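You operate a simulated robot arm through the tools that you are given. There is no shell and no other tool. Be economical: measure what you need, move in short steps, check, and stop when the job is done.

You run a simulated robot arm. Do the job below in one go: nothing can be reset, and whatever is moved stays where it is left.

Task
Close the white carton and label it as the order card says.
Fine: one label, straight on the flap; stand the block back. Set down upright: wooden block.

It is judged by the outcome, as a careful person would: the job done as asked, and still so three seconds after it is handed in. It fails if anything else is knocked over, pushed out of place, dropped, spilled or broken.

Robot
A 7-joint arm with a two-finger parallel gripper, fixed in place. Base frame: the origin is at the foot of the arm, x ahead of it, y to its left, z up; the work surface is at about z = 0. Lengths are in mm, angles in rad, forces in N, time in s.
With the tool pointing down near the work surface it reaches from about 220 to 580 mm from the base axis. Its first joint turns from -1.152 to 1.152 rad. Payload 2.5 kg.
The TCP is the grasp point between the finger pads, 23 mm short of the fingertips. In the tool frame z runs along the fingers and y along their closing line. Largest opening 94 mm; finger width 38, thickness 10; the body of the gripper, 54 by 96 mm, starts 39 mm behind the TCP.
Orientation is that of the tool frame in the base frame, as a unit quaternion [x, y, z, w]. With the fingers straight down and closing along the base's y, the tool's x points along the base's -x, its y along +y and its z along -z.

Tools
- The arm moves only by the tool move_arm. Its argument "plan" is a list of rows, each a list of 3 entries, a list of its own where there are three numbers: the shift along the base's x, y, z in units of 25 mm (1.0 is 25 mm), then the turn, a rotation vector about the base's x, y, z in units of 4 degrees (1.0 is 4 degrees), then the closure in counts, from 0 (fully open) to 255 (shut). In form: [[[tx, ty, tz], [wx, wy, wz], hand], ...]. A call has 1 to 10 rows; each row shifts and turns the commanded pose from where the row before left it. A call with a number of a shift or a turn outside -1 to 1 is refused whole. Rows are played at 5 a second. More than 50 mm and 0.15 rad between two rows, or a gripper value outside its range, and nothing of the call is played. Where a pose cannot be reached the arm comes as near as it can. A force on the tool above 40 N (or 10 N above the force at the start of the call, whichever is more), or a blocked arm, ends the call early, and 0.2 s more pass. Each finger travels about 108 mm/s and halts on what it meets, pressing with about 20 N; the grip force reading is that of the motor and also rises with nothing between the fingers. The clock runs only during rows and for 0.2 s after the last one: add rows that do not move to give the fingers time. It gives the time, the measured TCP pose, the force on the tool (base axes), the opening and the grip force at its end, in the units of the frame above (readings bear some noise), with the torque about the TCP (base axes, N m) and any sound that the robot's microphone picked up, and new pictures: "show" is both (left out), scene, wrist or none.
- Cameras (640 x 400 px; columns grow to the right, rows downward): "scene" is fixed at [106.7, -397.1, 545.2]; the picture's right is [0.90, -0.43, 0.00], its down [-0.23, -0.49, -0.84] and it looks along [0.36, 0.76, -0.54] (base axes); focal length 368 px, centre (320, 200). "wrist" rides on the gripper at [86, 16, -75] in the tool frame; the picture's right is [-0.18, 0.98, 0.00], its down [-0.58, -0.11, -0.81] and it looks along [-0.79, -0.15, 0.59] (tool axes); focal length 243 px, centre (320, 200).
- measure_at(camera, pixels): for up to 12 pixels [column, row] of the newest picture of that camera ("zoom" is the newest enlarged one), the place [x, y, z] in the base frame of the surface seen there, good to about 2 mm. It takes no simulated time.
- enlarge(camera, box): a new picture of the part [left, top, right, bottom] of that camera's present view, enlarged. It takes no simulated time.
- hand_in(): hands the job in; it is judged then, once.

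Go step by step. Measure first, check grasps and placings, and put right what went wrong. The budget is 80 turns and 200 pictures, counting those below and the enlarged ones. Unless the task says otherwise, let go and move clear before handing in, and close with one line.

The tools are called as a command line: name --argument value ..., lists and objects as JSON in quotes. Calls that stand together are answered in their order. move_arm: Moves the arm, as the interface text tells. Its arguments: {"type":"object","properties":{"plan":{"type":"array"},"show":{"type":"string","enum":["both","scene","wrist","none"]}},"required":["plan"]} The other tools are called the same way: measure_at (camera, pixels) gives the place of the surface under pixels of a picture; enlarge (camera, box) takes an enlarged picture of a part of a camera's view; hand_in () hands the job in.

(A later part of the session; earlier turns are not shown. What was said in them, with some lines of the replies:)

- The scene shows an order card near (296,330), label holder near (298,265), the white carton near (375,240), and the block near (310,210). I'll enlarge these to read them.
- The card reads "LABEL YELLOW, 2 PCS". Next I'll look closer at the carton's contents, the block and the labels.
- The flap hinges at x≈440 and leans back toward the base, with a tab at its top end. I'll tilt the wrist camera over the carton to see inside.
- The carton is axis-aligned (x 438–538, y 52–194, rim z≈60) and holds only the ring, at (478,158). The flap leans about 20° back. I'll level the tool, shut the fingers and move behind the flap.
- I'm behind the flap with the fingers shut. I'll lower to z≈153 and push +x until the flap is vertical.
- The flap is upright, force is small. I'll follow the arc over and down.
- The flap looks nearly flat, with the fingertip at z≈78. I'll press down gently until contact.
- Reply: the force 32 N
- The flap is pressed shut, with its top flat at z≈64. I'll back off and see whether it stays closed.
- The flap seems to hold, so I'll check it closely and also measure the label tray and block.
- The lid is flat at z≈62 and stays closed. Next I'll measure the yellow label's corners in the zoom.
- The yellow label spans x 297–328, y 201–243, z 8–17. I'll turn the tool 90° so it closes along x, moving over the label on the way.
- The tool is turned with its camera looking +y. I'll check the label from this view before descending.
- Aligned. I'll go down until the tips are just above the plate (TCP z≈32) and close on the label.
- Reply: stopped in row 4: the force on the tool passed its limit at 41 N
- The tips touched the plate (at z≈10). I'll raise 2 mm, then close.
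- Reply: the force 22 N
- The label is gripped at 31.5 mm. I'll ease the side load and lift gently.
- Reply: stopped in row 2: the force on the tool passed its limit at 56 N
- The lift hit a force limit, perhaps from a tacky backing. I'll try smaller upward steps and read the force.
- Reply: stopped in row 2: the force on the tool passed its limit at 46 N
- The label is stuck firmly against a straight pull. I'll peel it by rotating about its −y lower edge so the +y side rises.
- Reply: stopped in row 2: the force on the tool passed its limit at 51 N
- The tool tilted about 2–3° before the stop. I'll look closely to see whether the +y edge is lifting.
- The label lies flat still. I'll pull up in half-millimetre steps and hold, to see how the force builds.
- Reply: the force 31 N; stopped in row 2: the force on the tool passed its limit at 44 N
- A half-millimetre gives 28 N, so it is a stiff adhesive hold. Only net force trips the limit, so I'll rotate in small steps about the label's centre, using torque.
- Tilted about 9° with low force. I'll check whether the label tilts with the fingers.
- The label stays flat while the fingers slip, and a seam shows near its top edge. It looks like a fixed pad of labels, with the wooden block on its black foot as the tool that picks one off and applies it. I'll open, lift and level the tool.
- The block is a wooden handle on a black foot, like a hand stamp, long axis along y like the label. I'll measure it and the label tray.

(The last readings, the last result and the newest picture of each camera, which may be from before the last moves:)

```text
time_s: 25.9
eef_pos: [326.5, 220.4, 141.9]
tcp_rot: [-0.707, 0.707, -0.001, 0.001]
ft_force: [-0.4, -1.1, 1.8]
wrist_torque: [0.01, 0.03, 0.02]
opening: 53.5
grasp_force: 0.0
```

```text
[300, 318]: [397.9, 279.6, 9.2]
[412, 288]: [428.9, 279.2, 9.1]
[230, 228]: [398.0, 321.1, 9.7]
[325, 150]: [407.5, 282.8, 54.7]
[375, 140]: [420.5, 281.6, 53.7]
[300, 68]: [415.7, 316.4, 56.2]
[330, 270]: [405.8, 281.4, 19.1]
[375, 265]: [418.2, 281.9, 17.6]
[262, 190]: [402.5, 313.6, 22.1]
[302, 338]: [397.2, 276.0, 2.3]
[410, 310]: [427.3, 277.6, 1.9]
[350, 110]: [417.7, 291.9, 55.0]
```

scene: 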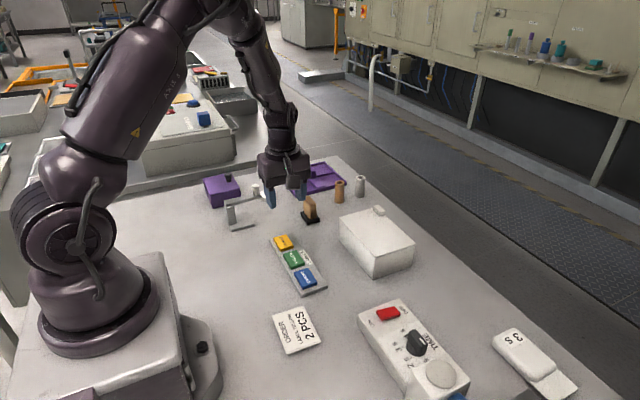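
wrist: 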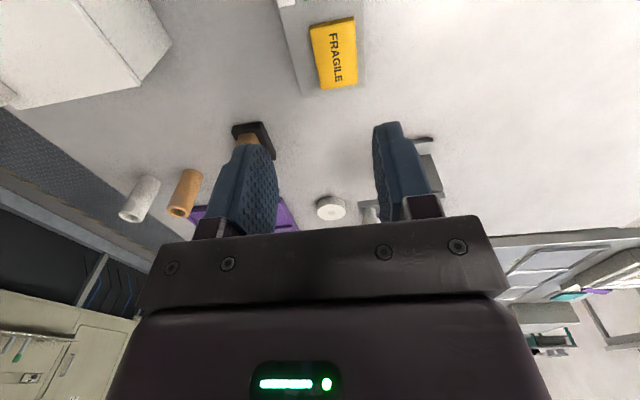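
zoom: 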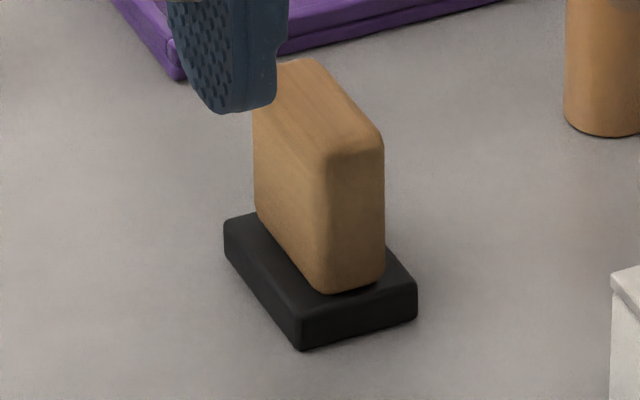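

The foot is x 397–429, y 278–321, the same size as the label, and the handle is x 404–421 with its top at z 56. I'll move over it with the same tool orientation.

move_arm --plan '[[[0.58, 0.53, 0], [0, 0, 0], 110], [[0.58, 0.53, 0], [0, 0, 0], 110], [[0.58, 0.53, 0], [0, 0, 0], 110], [[0.58, 0.53, 0], [0, 0, 0], 110], [[0.58, 0.53, 0], [0, 0, 0], 110], [[0.58, 0.53, 0], [0, 0, 0], 110], [[0, 0, -0.7], [0, 0, 0], 110], [[0, 0, -0.7], [0, 0, 0], 110], [[0, 0, 0], [0, 0, 0], 110]]'

```text
time_s: 27.9
eef_pos: [413.5, 299.4, 108.3]
tcp_rot: [-0.707, 0.707, -0.002, 0.002]
ft_force: [0.1, -0.9, 0.1]
wrist_torque: [0.03, -0.01, -0.02]
opening: 53.5
grasp_force: 0.0
```

scene: 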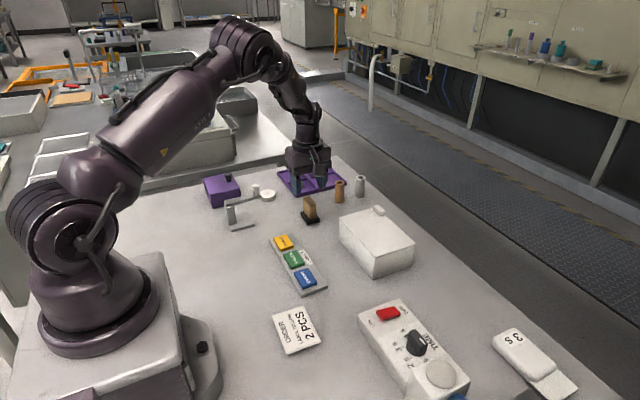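
wrist: 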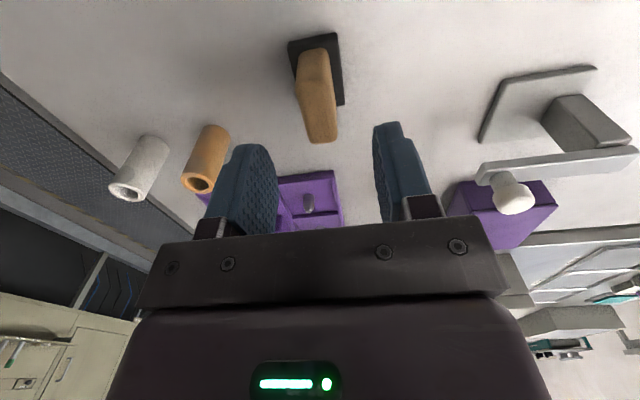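

measure_at --camera "wrist" --pixels '[[513, 195], [480, 168], [200, 175], [310, 60], [325, 140], [490, 130]]'

move_arm --plan '[[[0, 0, -0.6], [0, 0, 0], 110], [[0, 0, -0.6], [0, 0, 0], 110], [[0, 0, 0], [0, 0, 0], 110]]'

```text
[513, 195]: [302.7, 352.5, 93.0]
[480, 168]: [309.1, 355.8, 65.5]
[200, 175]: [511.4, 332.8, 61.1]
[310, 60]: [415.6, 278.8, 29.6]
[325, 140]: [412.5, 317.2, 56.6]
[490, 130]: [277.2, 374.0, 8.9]
```

```text
time_s: 28.7
eef_pos: [413.3, 299.5, 78.2]
tcp_rot: [-0.707, 0.708, -0.001, 0.001]
ft_force: [-0.1, 0.0, -0.1]
wrist_torque: [0.0, 0.03, 0.01]
opening: 53.5
grasp_force: 0.1
```

scene: 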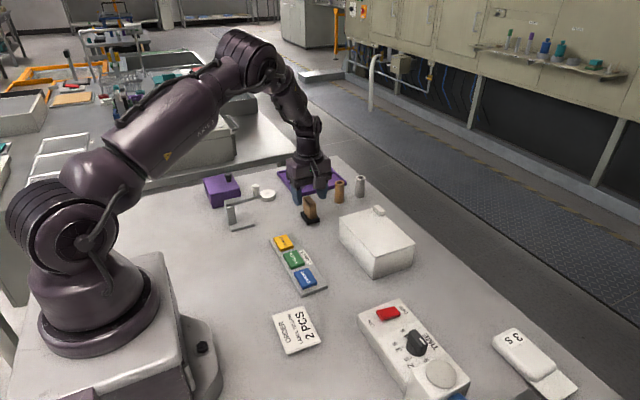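
wrist: 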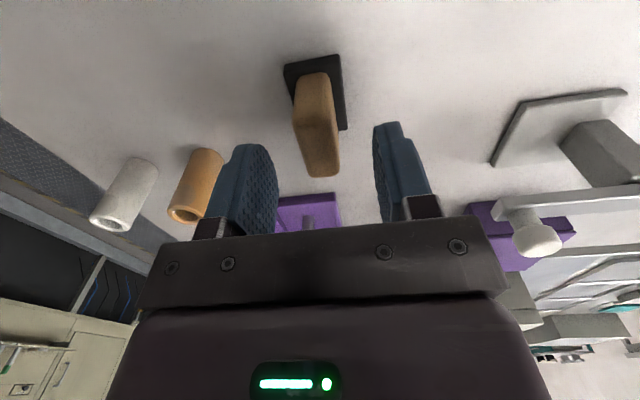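

The surroundings are clear. I'll descend to z≈42 and close on the handle.

move_arm --plan '[[[0, 0, -0.7], [0, 0, 0], 110], [[0, 0, -0.7], [0, 0, 0], 110], [[0, 0, 0], [0, 0, 0], 110], [[0, 0, 0], [0, 0, 0], 255], [[0, 0, 0], [0, 0, 0], 255], [[0, 0, 0], [0, 0, 0], 255]]'

```text
time_s: 30.1
eef_pos: [413.1, 299.5, 43.9]
tcp_rot: [-0.707, 0.707, -0.001, 0.001]
ft_force: [0.4, 0.5, 0.1]
wrist_torque: [-0.03, -0.03, -0.02]
opening: 20.0
grasp_force: 19.9
```

scene: 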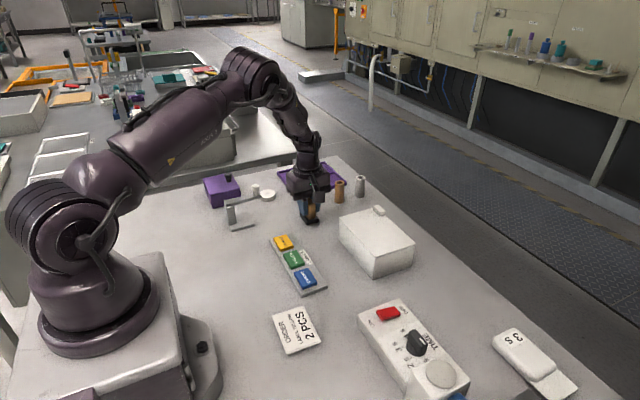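
wrist: 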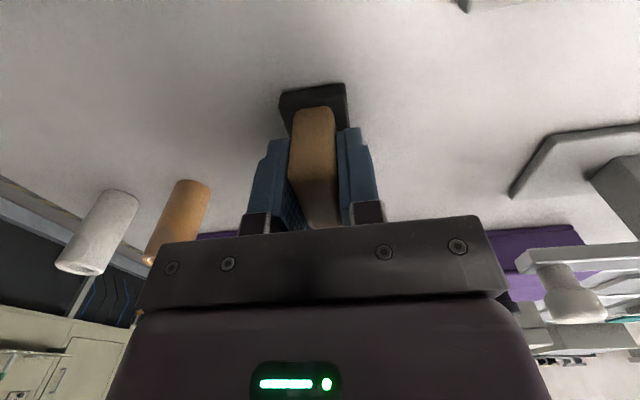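

Gripped at 20 mm. I'll lift and see if the foot comes along.

move_arm --plan '[[[0, 0, 0.3], [0, 0, 0], 255], [[0, 0, 0.6], [0, 0, 0], 255], [[0, 0, 0.8], [0, 0, 0], 255], [[0, 0, 0.8], [0, 0, 0], 255], [[0, 0, 0], [0, 0, 0], 255]]' --show "scene"

enlarge --camera "scene" --box '[270, 150, 350, 230]'

```text
time_s: 31.3
eef_pos: [413.3, 299.9, 106.4]
tcp_rot: [-0.707, 0.708, -0.001, 0.001]
ft_force: [-0.2, 0.1, -1.0]
wrist_torque: [0.0, 0.01, 0.0]
opening: 19.5
grasp_force: 19.7
```

scene: 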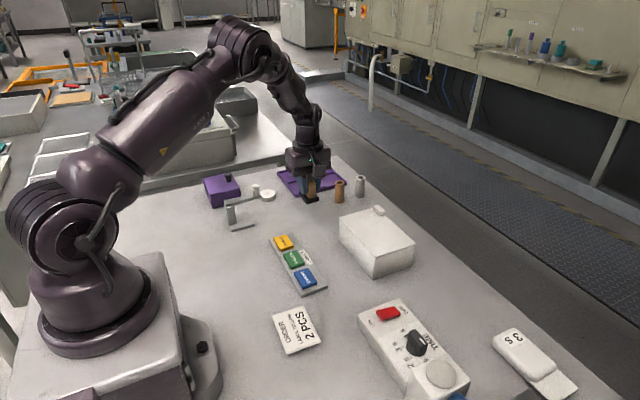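

```text
5.00 times, centred on (310, 190) of scene
```

zoom: 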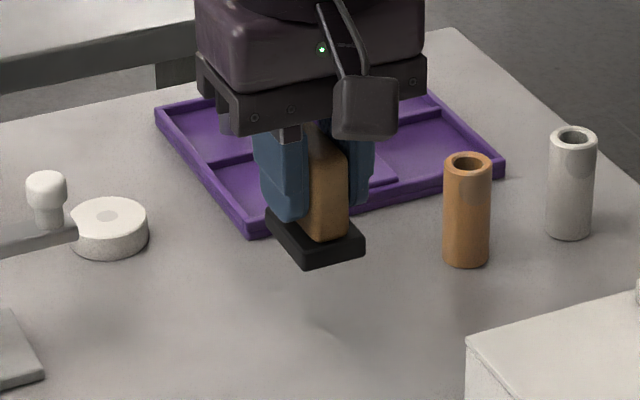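

The black foot is part of the block. I'll carry it over the yellow pad at (312.8, 222).

move_arm --plan '[[[-0.67, -0.517, 0], [0, 0, 0], 255], [[-0.67, -0.517, 0], [0, 0, 0], 255], [[-0.67, -0.517, 0], [0, 0, 0], 255], [[-0.67, -0.517, 0], [0, 0, 0], 255], [[-0.67, -0.517, 0], [0, 0, 0], 255], [[-0.67, -0.517, 0], [0, 0, 0], 255], [[0, 0, -0.6], [0, 0, 0], 255], [[0, 0, -0.5], [0, 0, 0], 255], [[0, 0, 0], [0, 0, 0], 255]]'

enlarge --camera "scene" --box '[250, 200, 320, 260]'

```text
time_s: 33.3
eef_pos: [313.0, 221.9, 77.8]
tcp_rot: [0.707, -0.707, 0.002, -0.002]
ft_force: [-0.4, 0.6, -0.4]
wrist_torque: [-0.02, 0.02, 0.04]
opening: 19.7
grasp_force: 19.6
```

scene: 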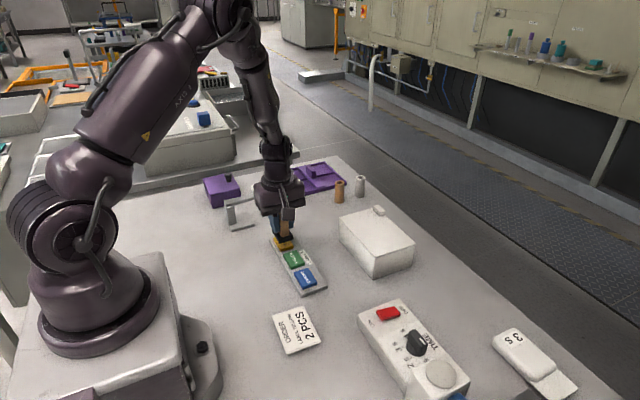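
wrist: 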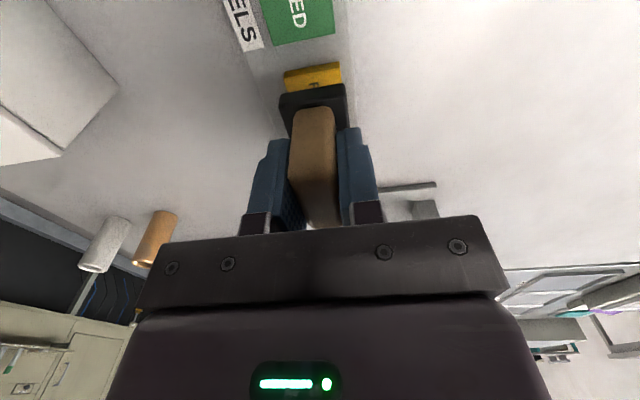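

```text
6.67 times, centred on (285, 230) of scene
```

zoom: 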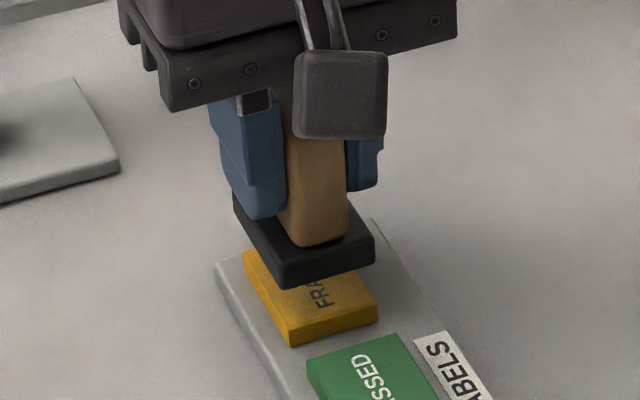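

The foot is aligned above the pad with a 16 mm gap. I'll lower it to contact with a light press.

move_arm --plan '[[[0, 0, -0.4], [0, 0, 0], 255], [[0, 0, -0.12], [0, 0, 0], 255], [[0, 0, -0.06], [0, 0, 0], 255], [[0, 0, -0.04], [0, 0, 0], 255], [[0, 0, 0], [0, 0, 0], 255]]' --show "wrist"

```text
time_s: 34.5
eef_pos: [313.1, 221.9, 64.1]
tcp_rot: [-0.707, 0.707, -0.001, 0.001]
ft_force: [1.0, 0.4, -1.1]
wrist_torque: [0.0, -0.02, 0.0]
opening: 19.7
grasp_force: 20.6
```

wrist: 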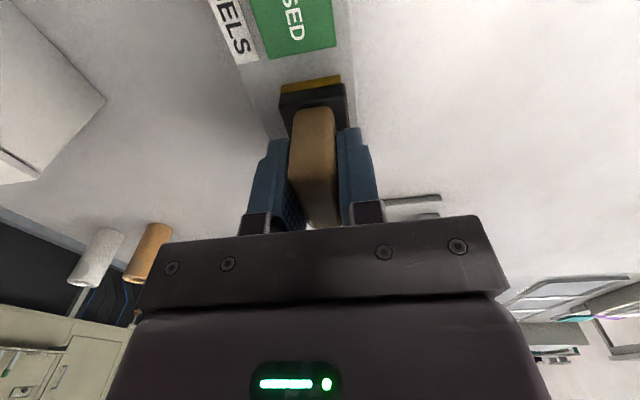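

No contact yet, so I'll continue in small steps.

move_arm --plan '[[[0, 0, -0.04], [0, 0, 0], 255], [[0, 0, -0.04], [0, 0, 0], 255], [[0, 0, 0], [0, 0, 0], 255]]' --show "none"

move_arm --plan '[[[0, 0, -0.03], [0, 0, 0], 255], [[0, 0, 0], [0, 0, 0], 255], [[0, 0, 0], [0, 0, 0], 255]]' --show "none"

```text
time_s: 35.3
eef_pos: [313.2, 222.8, 61.6]
tcp_rot: [0.707, -0.707, 0.001, -0.001]
ft_force: [-5.3, -0.9, 20.3]
wrist_torque: [-0.05, 0.23, 0.0]
opening: 19.9
grasp_force: 20.0
```

```text
time_s: 36.1
eef_pos: [312.4, 223.1, 59.8]
tcp_rot: [-0.707, 0.707, 0.0, 0.002]
ft_force: [-1.5, 1.2, 20.5]
wrist_torque: [0.04, 0.17, 0.0]
opening: 19.7
grasp_force: 20.1
```

It is pressed with about 20 N. I'll lift and look for a label under the foot.

move_arm --plan '[[[0, 0, 0.1], [0, 0, 0], 255], [[0, 0, 0.3], [0, 0, 0], 255], [[0, 0, 0.8], [0, 0, 0], 255], [[0, 0, 1], [0, 0, 0], 255], [[0, 0, 1], [0, 0, 0], 255], [[0, 0, 0], [0, 0, 0], 255]]' --show "both"

enlarge --camera "scene" --box '[250, 190, 330, 260]'

```text
time_s: 37.5
eef_pos: [312.9, 221.6, 141.1]
tcp_rot: [-0.707, 0.707, -0.001, 0.001]
ft_force: [0.4, -0.2, -0.6]
wrist_torque: [0.01, 0.04, -0.01]
opening: 20.1
grasp_force: 19.9
```

scene: 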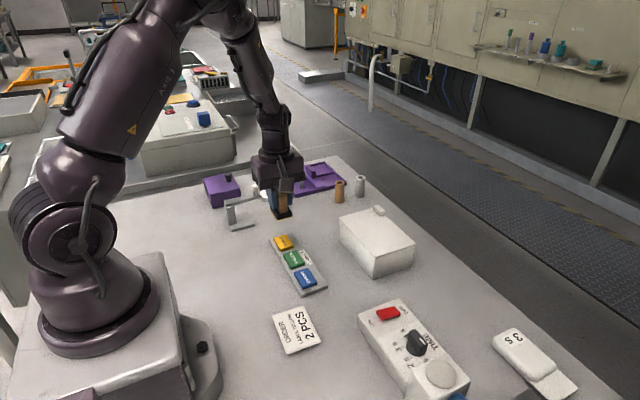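
wrist: 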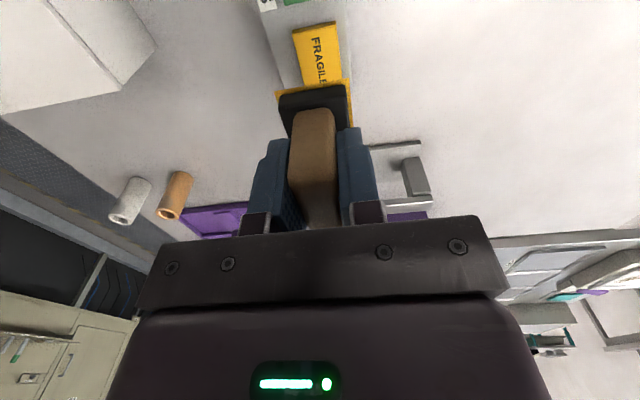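

```text
5.71 times, centred on (290, 225) of scene
```

zoom: 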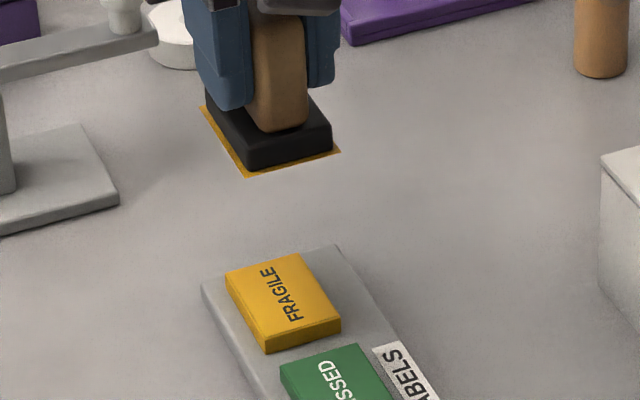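

Exactly one yellow label is now under the foot. I'll carry it over the middle of the flap and recheck the lid's edges.

enlarge --camera "scene" --box '[330, 195, 425, 285]'

measure_at --camera "scene" --pixels '[[341, 218], [357, 237], [373, 256], [412, 244], [397, 228], [386, 216], [364, 211], [352, 214]]'

move_arm --plan '[[[0.78, -0.438, 0], [0, 0, 0], 255], [[0.78, -0.438, 0], [0, 0, 0], 255], [[0.78, -0.438, 0], [0, 0, 0], 255], [[0.78, -0.438, 0], [0, 0, 0], 255], [[0.78, -0.438, 0], [0, 0, 0], 255], [[0.78, -0.438, 0], [0, 0, 0], 255], [[0.78, -0.438, 0], [0, 0, 0], 255], [[0.78, -0.438, 0], [0, 0, 0], 255], [[0.78, -0.438, 0], [0, 0, 0], 255], [[0, 0, 0], [0, 0, 0], 255]]'

```text
4.44 times, centred on (378, 240) of scene
```

zoom: 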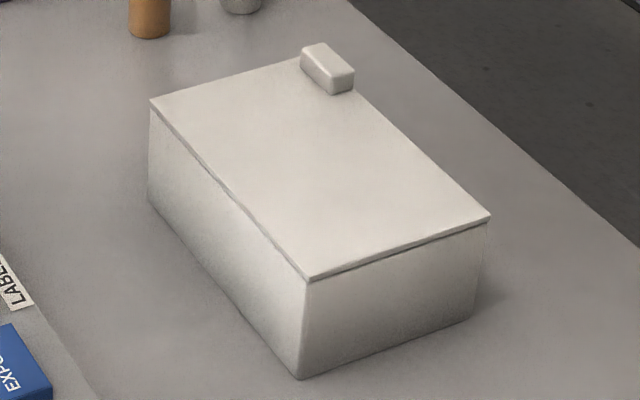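

```text
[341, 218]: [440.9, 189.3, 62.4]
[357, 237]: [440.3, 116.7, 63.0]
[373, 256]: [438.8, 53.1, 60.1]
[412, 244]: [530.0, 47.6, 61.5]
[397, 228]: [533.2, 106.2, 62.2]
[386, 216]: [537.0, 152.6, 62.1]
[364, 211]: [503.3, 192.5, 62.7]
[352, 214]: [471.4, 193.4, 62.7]
```

```text
time_s: 39.7
eef_pos: [488.4, 122.3, 140.5]
tcp_rot: [-0.706, 0.708, -0.002, 0.002]
ft_force: [-0.2, 0.1, 0.2]
wrist_torque: [0.01, 0.03, 0.01]
opening: 19.9
grasp_force: 20.3
```

scene: 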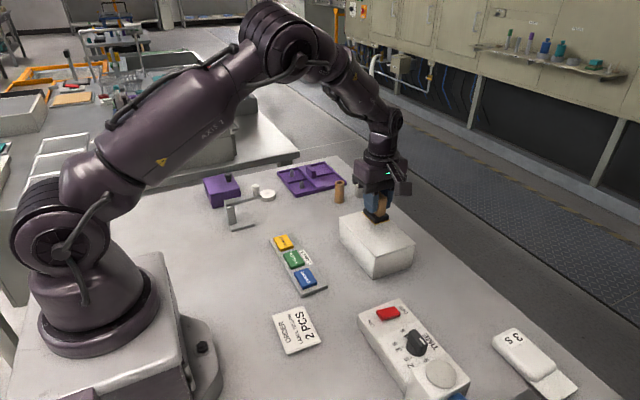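
wrist: 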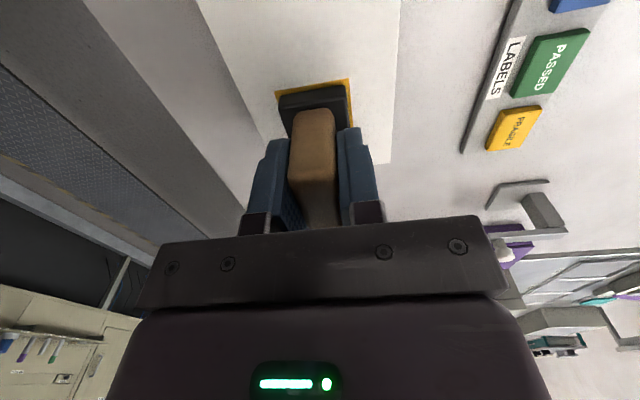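

The label sits square over the lid. I'll lower it to just above contact.

move_arm --plan '[[[0.02, 0.02, -0.6], [0, 0, 0], 255], [[0, 0, -0.5], [0, 0, 0], 255], [[0, 0, -0.16], [0, 0, 0], 255], [[0, 0, -0.06], [0, 0, 0], 255], [[0, 0, 0], [0, 0, 0], 255]]' --show "wrist"

```text
time_s: 40.9
eef_pos: [490.1, 124.6, 106.6]
tcp_rot: [0.707, -0.707, 0.002, -0.001]
ft_force: [-0.5, -0.7, -1.2]
wrist_torque: [-0.01, 0.0, 0.0]
opening: 19.8
grasp_force: 19.6
```

wrist: 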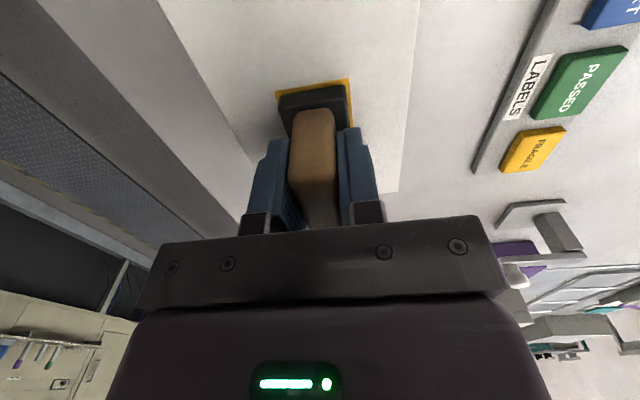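

move_arm --plan '[[[0, 0, -0.04], [0, 0, 0], 255], [[0, 0, -0.04], [0, 0, 0], 255], [[0, 0, 0], [0, 0, 0], 255]]' --show "none"

move_arm --plan '[[[0, 0, -0.03], [0, 0, 0], 255], [[0, 0, 0], [0, 0, 0], 255], [[0, 0, 0], [0, 0, 0], 255]]' --show "none"

```text
time_s: 41.7
eef_pos: [489.2, 123.6, 105.8]
tcp_rot: [0.707, -0.707, 0.002, -0.002]
ft_force: [-2.5, -1.6, 10.4]
wrist_torque: [0.0, 0.28, 0.02]
opening: 19.7
grasp_force: 19.8
```

```text
time_s: 42.5
eef_pos: [489.3, 125.1, 105.5]
tcp_rot: [0.707, -0.707, 0.003, -0.003]
ft_force: [1.5, -1.3, 19.7]
wrist_torque: [0.01, 0.3, -0.02]
opening: 19.7
grasp_force: 20.1
```

It is pressing at about 20 N. I'll hold a second, then lift and check.

move_arm --plan '[[[0, 0, -0.01], [0, 0, 0], 255], [[0, 0, 0], [0, 0, 0], 255], [[0, 0, 0], [0, 0, 0], 255], [[0, 0, 0], [0, 0, 0], 255], [[0, 0, 0.08], [0, 0, 0], 255], [[0, 0, 0.2], [0, 0, 0], 255], [[0, 0, 0.6], [0, 0, 0], 255], [[0, 0, 0.8], [0, 0, 0], 255], [[0, 0, 0], [0, 0, 0], 255]]'

enlarge --camera "scene" --box '[330, 170, 430, 270]'

```text
time_s: 44.5
eef_pos: [487.9, 125.1, 144.6]
tcp_rot: [-0.707, 0.708, -0.002, 0.001]
ft_force: [1.3, 0.5, -0.9]
wrist_torque: [0.06, 0.01, 0.03]
opening: 19.6
grasp_force: 19.8
```

scene: 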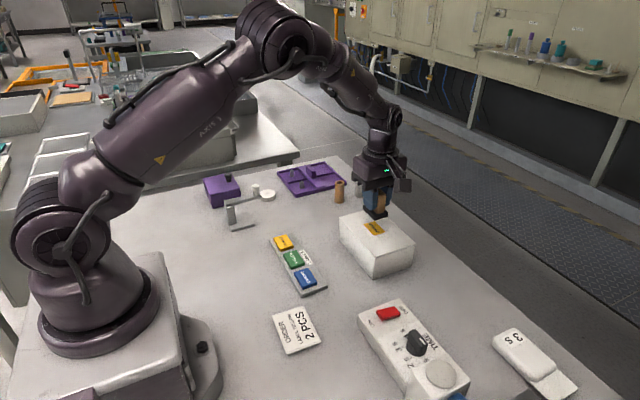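
wrist: 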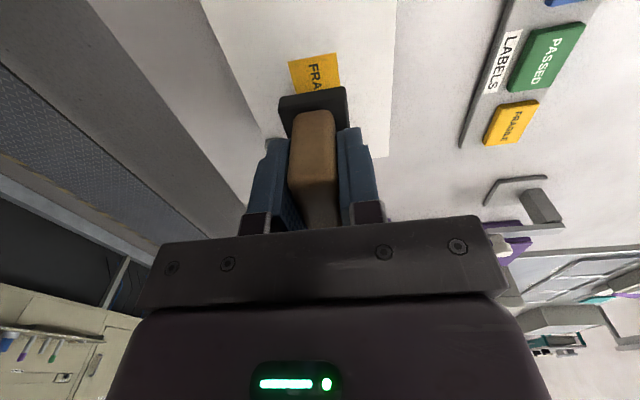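

```text
4.00 times, centred on (380, 220) of scene
```

zoom: 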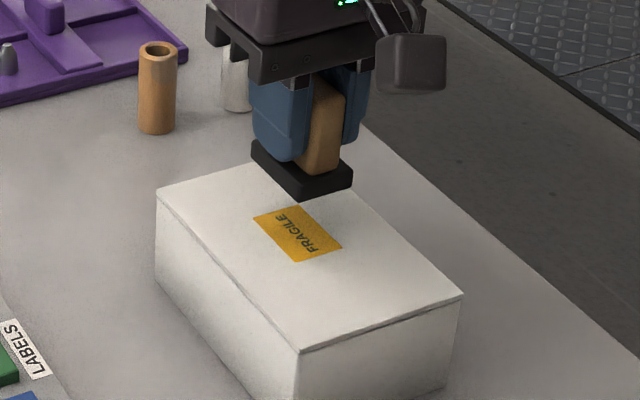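

The label is straight and flat on the flap, and the foot is clean. I'll carry the block back over its spot at (413, 299.5).

move_arm --plan '[[[-0.335, 0.778, 0], [0, 0, 0], 255], [[-0.335, 0.778, 0], [0, 0, 0], 255], [[-0.335, 0.778, 0], [0, 0, 0], 255], [[-0.335, 0.778, 0], [0, 0, 0], 255], [[-0.335, 0.778, 0], [0, 0, 0], 255], [[-0.335, 0.778, 0], [0, 0, 0], 255], [[-0.335, 0.778, 0], [0, 0, 0], 255], [[-0.335, 0.778, 0], [0, 0, 0], 255], [[-0.335, 0.778, 0], [0, 0, 0], 255], [[0, 0, 0], [0, 0, 0], 255]]' --show "none"

move_arm --plan '[[[0, 0, -0.9], [0, 0, 0], 255], [[0, 0, -0.9], [0, 0, 0], 255], [[0, 0, -0.9], [0, 0, 0], 255], [[0, 0, -0.8], [0, 0, 0], 255], [[0, 0, 0], [0, 0, 0], 255]]'

```text
time_s: 46.7
eef_pos: [412.6, 300.4, 145.8]
tcp_rot: [-0.706, 0.708, -0.002, 0.001]
ft_force: [1.3, 0.1, -0.6]
wrist_torque: [-0.04, -0.02, -0.03]
opening: 19.6
grasp_force: 20.4
```

```text
time_s: 47.9
eef_pos: [415.1, 299.2, 58.0]
tcp_rot: [0.708, -0.707, 0.001, -0.001]
ft_force: [-1.0, -0.1, -0.6]
wrist_torque: [0.01, 0.0, -0.03]
opening: 19.8
grasp_force: 19.8
```

scene: 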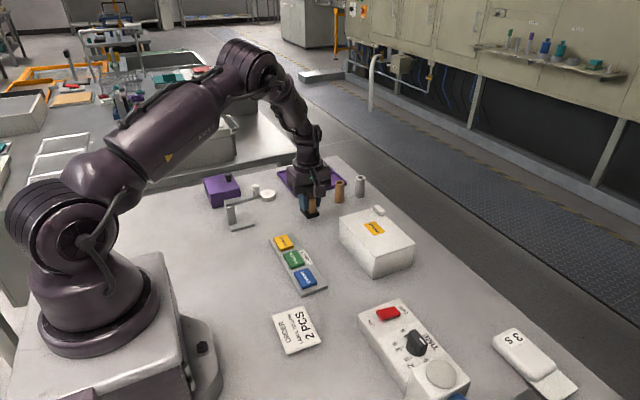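
wrist: 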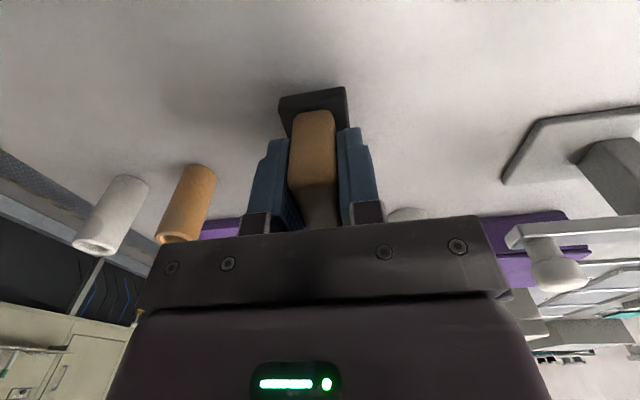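

I'm over the spot with about 14 mm to go. I'll lower until the foot touches the table.

move_arm --plan '[[[0, 0, -0.35], [0, 0, 0], 255], [[0, 0, -0.1], [0, 0, 0], 255], [[0, 0, -0.04], [0, 0, 0], 255], [[0, 0, 0], [0, 0, 0], 255]]' --show "none"

move_arm --plan '[[[0, 0, -0.03], [0, 0, 0], 255], [[0, 0, -0.02], [0, 0, 0], 255], [[0, 0, 0], [0, 0, 0], 255]]' --show "scene"

```text
time_s: 48.9
eef_pos: [413.6, 299.6, 45.1]
tcp_rot: [0.707, -0.707, 0.002, -0.002]
ft_force: [-0.4, 0.4, -0.8]
wrist_torque: [0.04, -0.01, 0.01]
opening: 19.4
grasp_force: 19.8
```

```text
time_s: 49.7
eef_pos: [413.4, 299.7, 45.2]
tcp_rot: [0.707, -0.707, 0.001, -0.001]
ft_force: [0.3, 0.5, -2.1]
wrist_torque: [-0.01, 0.02, -0.01]
opening: 19.6
grasp_force: 19.7
```

scene: 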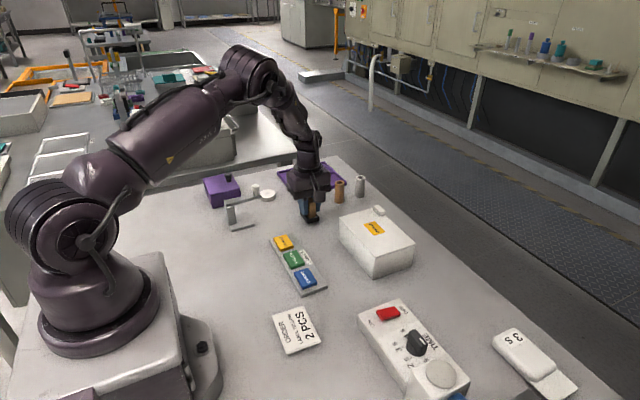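

No contact force yet, so I'll go on in small steps.

move_arm --plan '[[[0, 0, -0.03], [0, 0, 0], 255], [[0, 0, -0.03], [0, 0, 0], 255], [[0, 0, 0], [0, 0, 0], 255]]' --show "none"

move_arm --plan '[[[0, 0, -0.02], [0, 0, 0], 255], [[0, 0, 0], [0, 0, 0], 255]]' --show "none"

```text
time_s: 50.5
eef_pos: [413.0, 298.5, 44.4]
tcp_rot: [-0.707, 0.707, -0.001, 0.001]
ft_force: [0.5, -0.2, -0.7]
wrist_torque: [0.0, 0.01, 0.0]
opening: 19.9
grasp_force: 19.6
```

```text
time_s: 51.1
eef_pos: [413.5, 298.3, 43.3]
tcp_rot: [-0.707, 0.707, -0.001, 0.001]
ft_force: [0.4, -0.4, -0.4]
wrist_torque: [-0.03, -0.04, -0.01]
opening: 19.4
grasp_force: 19.9
```

move_arm --plan '[[[0, 0, -0.03], [0, 0, 0], 255], [[0, 0, 0], [0, 0, 0], 255], [[0, 0, 0], [0, 0, 0], 255]]' --show "none"

move_arm --plan '[[[0, 0, -0.03], [0, 0, 0], 255], [[0, 0, 0], [0, 0, 0], 255], [[0, 0, 0], [0, 0, 0], 255]]' --show "none"

```text
time_s: 51.9
eef_pos: [413.6, 299.5, 42.2]
tcp_rot: [-0.707, 0.708, -0.001, 0.001]
ft_force: [0.2, 0.2, -0.5]
wrist_torque: [-0.02, 0.0, 0.0]
opening: 19.9
grasp_force: 20.1
```

```text
time_s: 52.7
eef_pos: [413.7, 299.6, 40.3]
tcp_rot: [-0.707, 0.707, -0.001, 0.001]
ft_force: [-0.1, 0.1, -0.5]
wrist_torque: [-0.02, 0.01, -0.05]
opening: 20.0
grasp_force: 19.9
```

There is still no contact, so the block has slid up slightly in the grip while pressing. I'll continue down.

move_arm --plan '[[[0, 0, -0.03], [0, 0, 0], 255], [[0, 0, 0], [0, 0, 0], 255], [[0, 0, 0], [0, 0, 0], 255]]' --show "scene"

enlarge --camera "scene" --box '[285, 190, 335, 230]'

```text
time_s: 53.5
eef_pos: [413.3, 299.1, 41.1]
tcp_rot: [-0.707, 0.707, -0.001, 0.001]
ft_force: [0.5, 0.7, 0.0]
wrist_torque: [0.04, -0.01, 0.02]
opening: 19.9
grasp_force: 20.0
```

scene: 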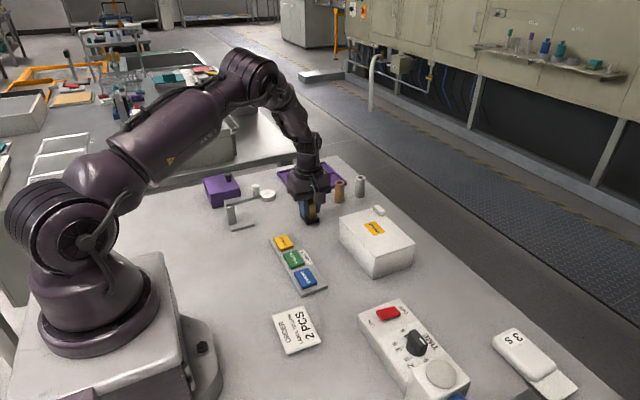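

```text
10.00 times, centred on (310, 210) of scene
```

zoom: 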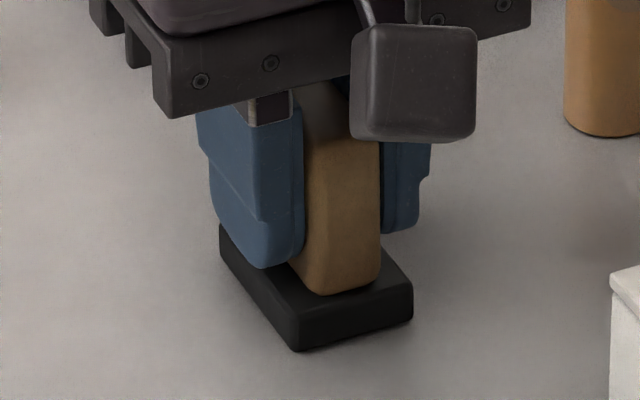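

The foot's bottom corner at zoom (297,350) matches the original (302,350), so it is within about a millimetre. One or two more small steps.

move_arm --plan '[[[0.02, -0.02, -0.03], [0, 0, 0], 255], [[0, 0, 0], [0, 0, 0], 255], [[0, 0, 0], [0, 0, 0], 255]]' --show "none"

move_arm --plan '[[[0, 0, -0.02], [0, 0, 0], 255], [[0, 0, 0], [0, 0, 0], 255], [[0, 0, 0], [0, 0, 0], 255]]' --show "none"

```text
time_s: 54.3
eef_pos: [413.4, 299.1, 40.4]
tcp_rot: [-0.707, 0.707, -0.002, 0.002]
ft_force: [-1.9, 1.0, 4.1]
wrist_torque: [0.04, 0.16, -0.03]
opening: 19.8
grasp_force: 20.4
```

```text
time_s: 55.1
eef_pos: [415.4, 298.9, 41.0]
tcp_rot: [-0.706, 0.708, -0.002, 0.003]
ft_force: [-2.9, 1.5, 12.7]
wrist_torque: [-0.02, 0.23, 0.02]
opening: 19.6
grasp_force: 19.8
```

The foot is on the table with an upward force of 4–13 N. I'll open the fingers and rise straight up.

move_arm --plan '[[[0, 0, 0.02], [0, 0, 0], 240], [[0, 0, 0], [0, 0, 0], 200], [[0, 0, 0], [0, 0, 0], 130], [[0, 0, 0], [0, 0, 0], 110], [[0, 0, 0.6], [0, 0, 0], 110], [[0, 0, 1], [0, 0, 0], 110], [[0, 0, 1], [0, 0, 0], 110], [[-0.5, -0.5, 1], [0, 0, 0], 110], [[-1, -0.5, 1], [0, 0, 0], 110], [[0, 0, 0], [0, 0, 0], 110]]'

enlarge --camera "scene" --box '[260, 185, 430, 290]'

measure_at --camera "zoom" --pixels '[[420, 152], [390, 165], [450, 190], [484, 178], [436, 166]]'

```text
time_s: 57.3
eef_pos: [376.9, 271.5, 153.0]
tcp_rot: [-0.707, 0.707, 0.0, 0.001]
ft_force: [-0.7, 0.4, 0.2]
wrist_torque: [0.02, -0.02, 0.0]
opening: 53.8
grasp_force: 0.1
```

scene: 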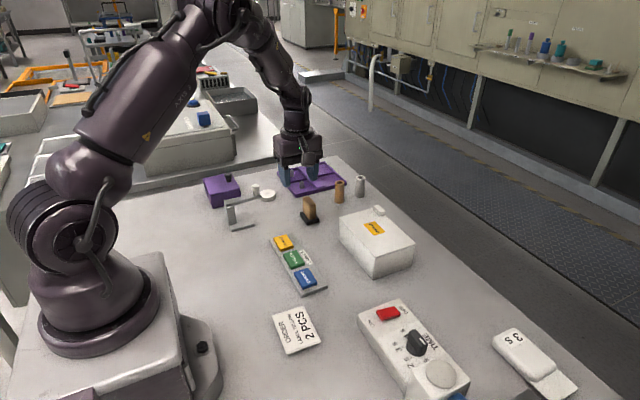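
wrist: 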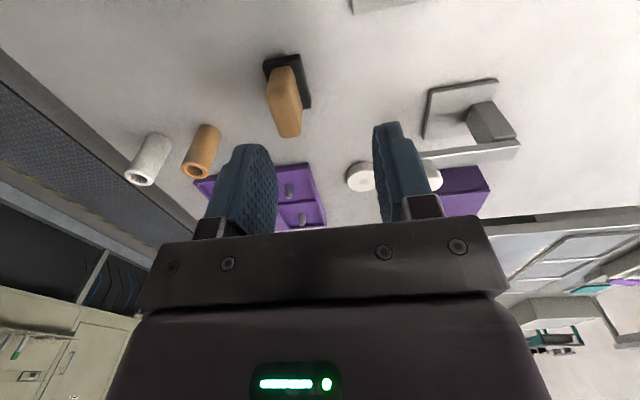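

```text
3.76 times, centred on (345, 238) of scene
```

zoom: 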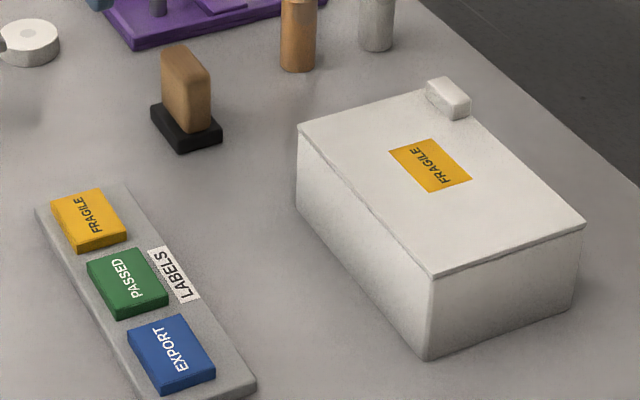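

```text
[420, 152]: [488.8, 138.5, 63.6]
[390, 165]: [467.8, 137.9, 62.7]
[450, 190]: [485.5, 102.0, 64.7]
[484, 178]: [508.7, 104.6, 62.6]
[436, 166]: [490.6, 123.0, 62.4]
```

The lid is closed with one yellow label centred on it, and the block stands upright on its spot. A last check of the label's straightness.

measure_at --camera "zoom" --pixels '[[392, 151], [431, 140], [469, 182], [431, 191], [300, 125], [435, 272], [580, 228]]'

```text
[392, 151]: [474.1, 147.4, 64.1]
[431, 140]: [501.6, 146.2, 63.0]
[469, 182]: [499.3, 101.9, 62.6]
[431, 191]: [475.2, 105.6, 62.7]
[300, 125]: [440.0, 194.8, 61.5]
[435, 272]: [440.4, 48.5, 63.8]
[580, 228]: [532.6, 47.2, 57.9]
```

The label edges run parallel to the lid edges within measuring error, and everything is in place. I'll hand in.

hand_in

```text
The job is handed in.
```

The white carton is closed with one yellow FRAGILE label straight on its flap, and the wooden block stands upright back in its place. The order card also says "2 PCS": I could see only one ring inside the carton and left the contents as they were.
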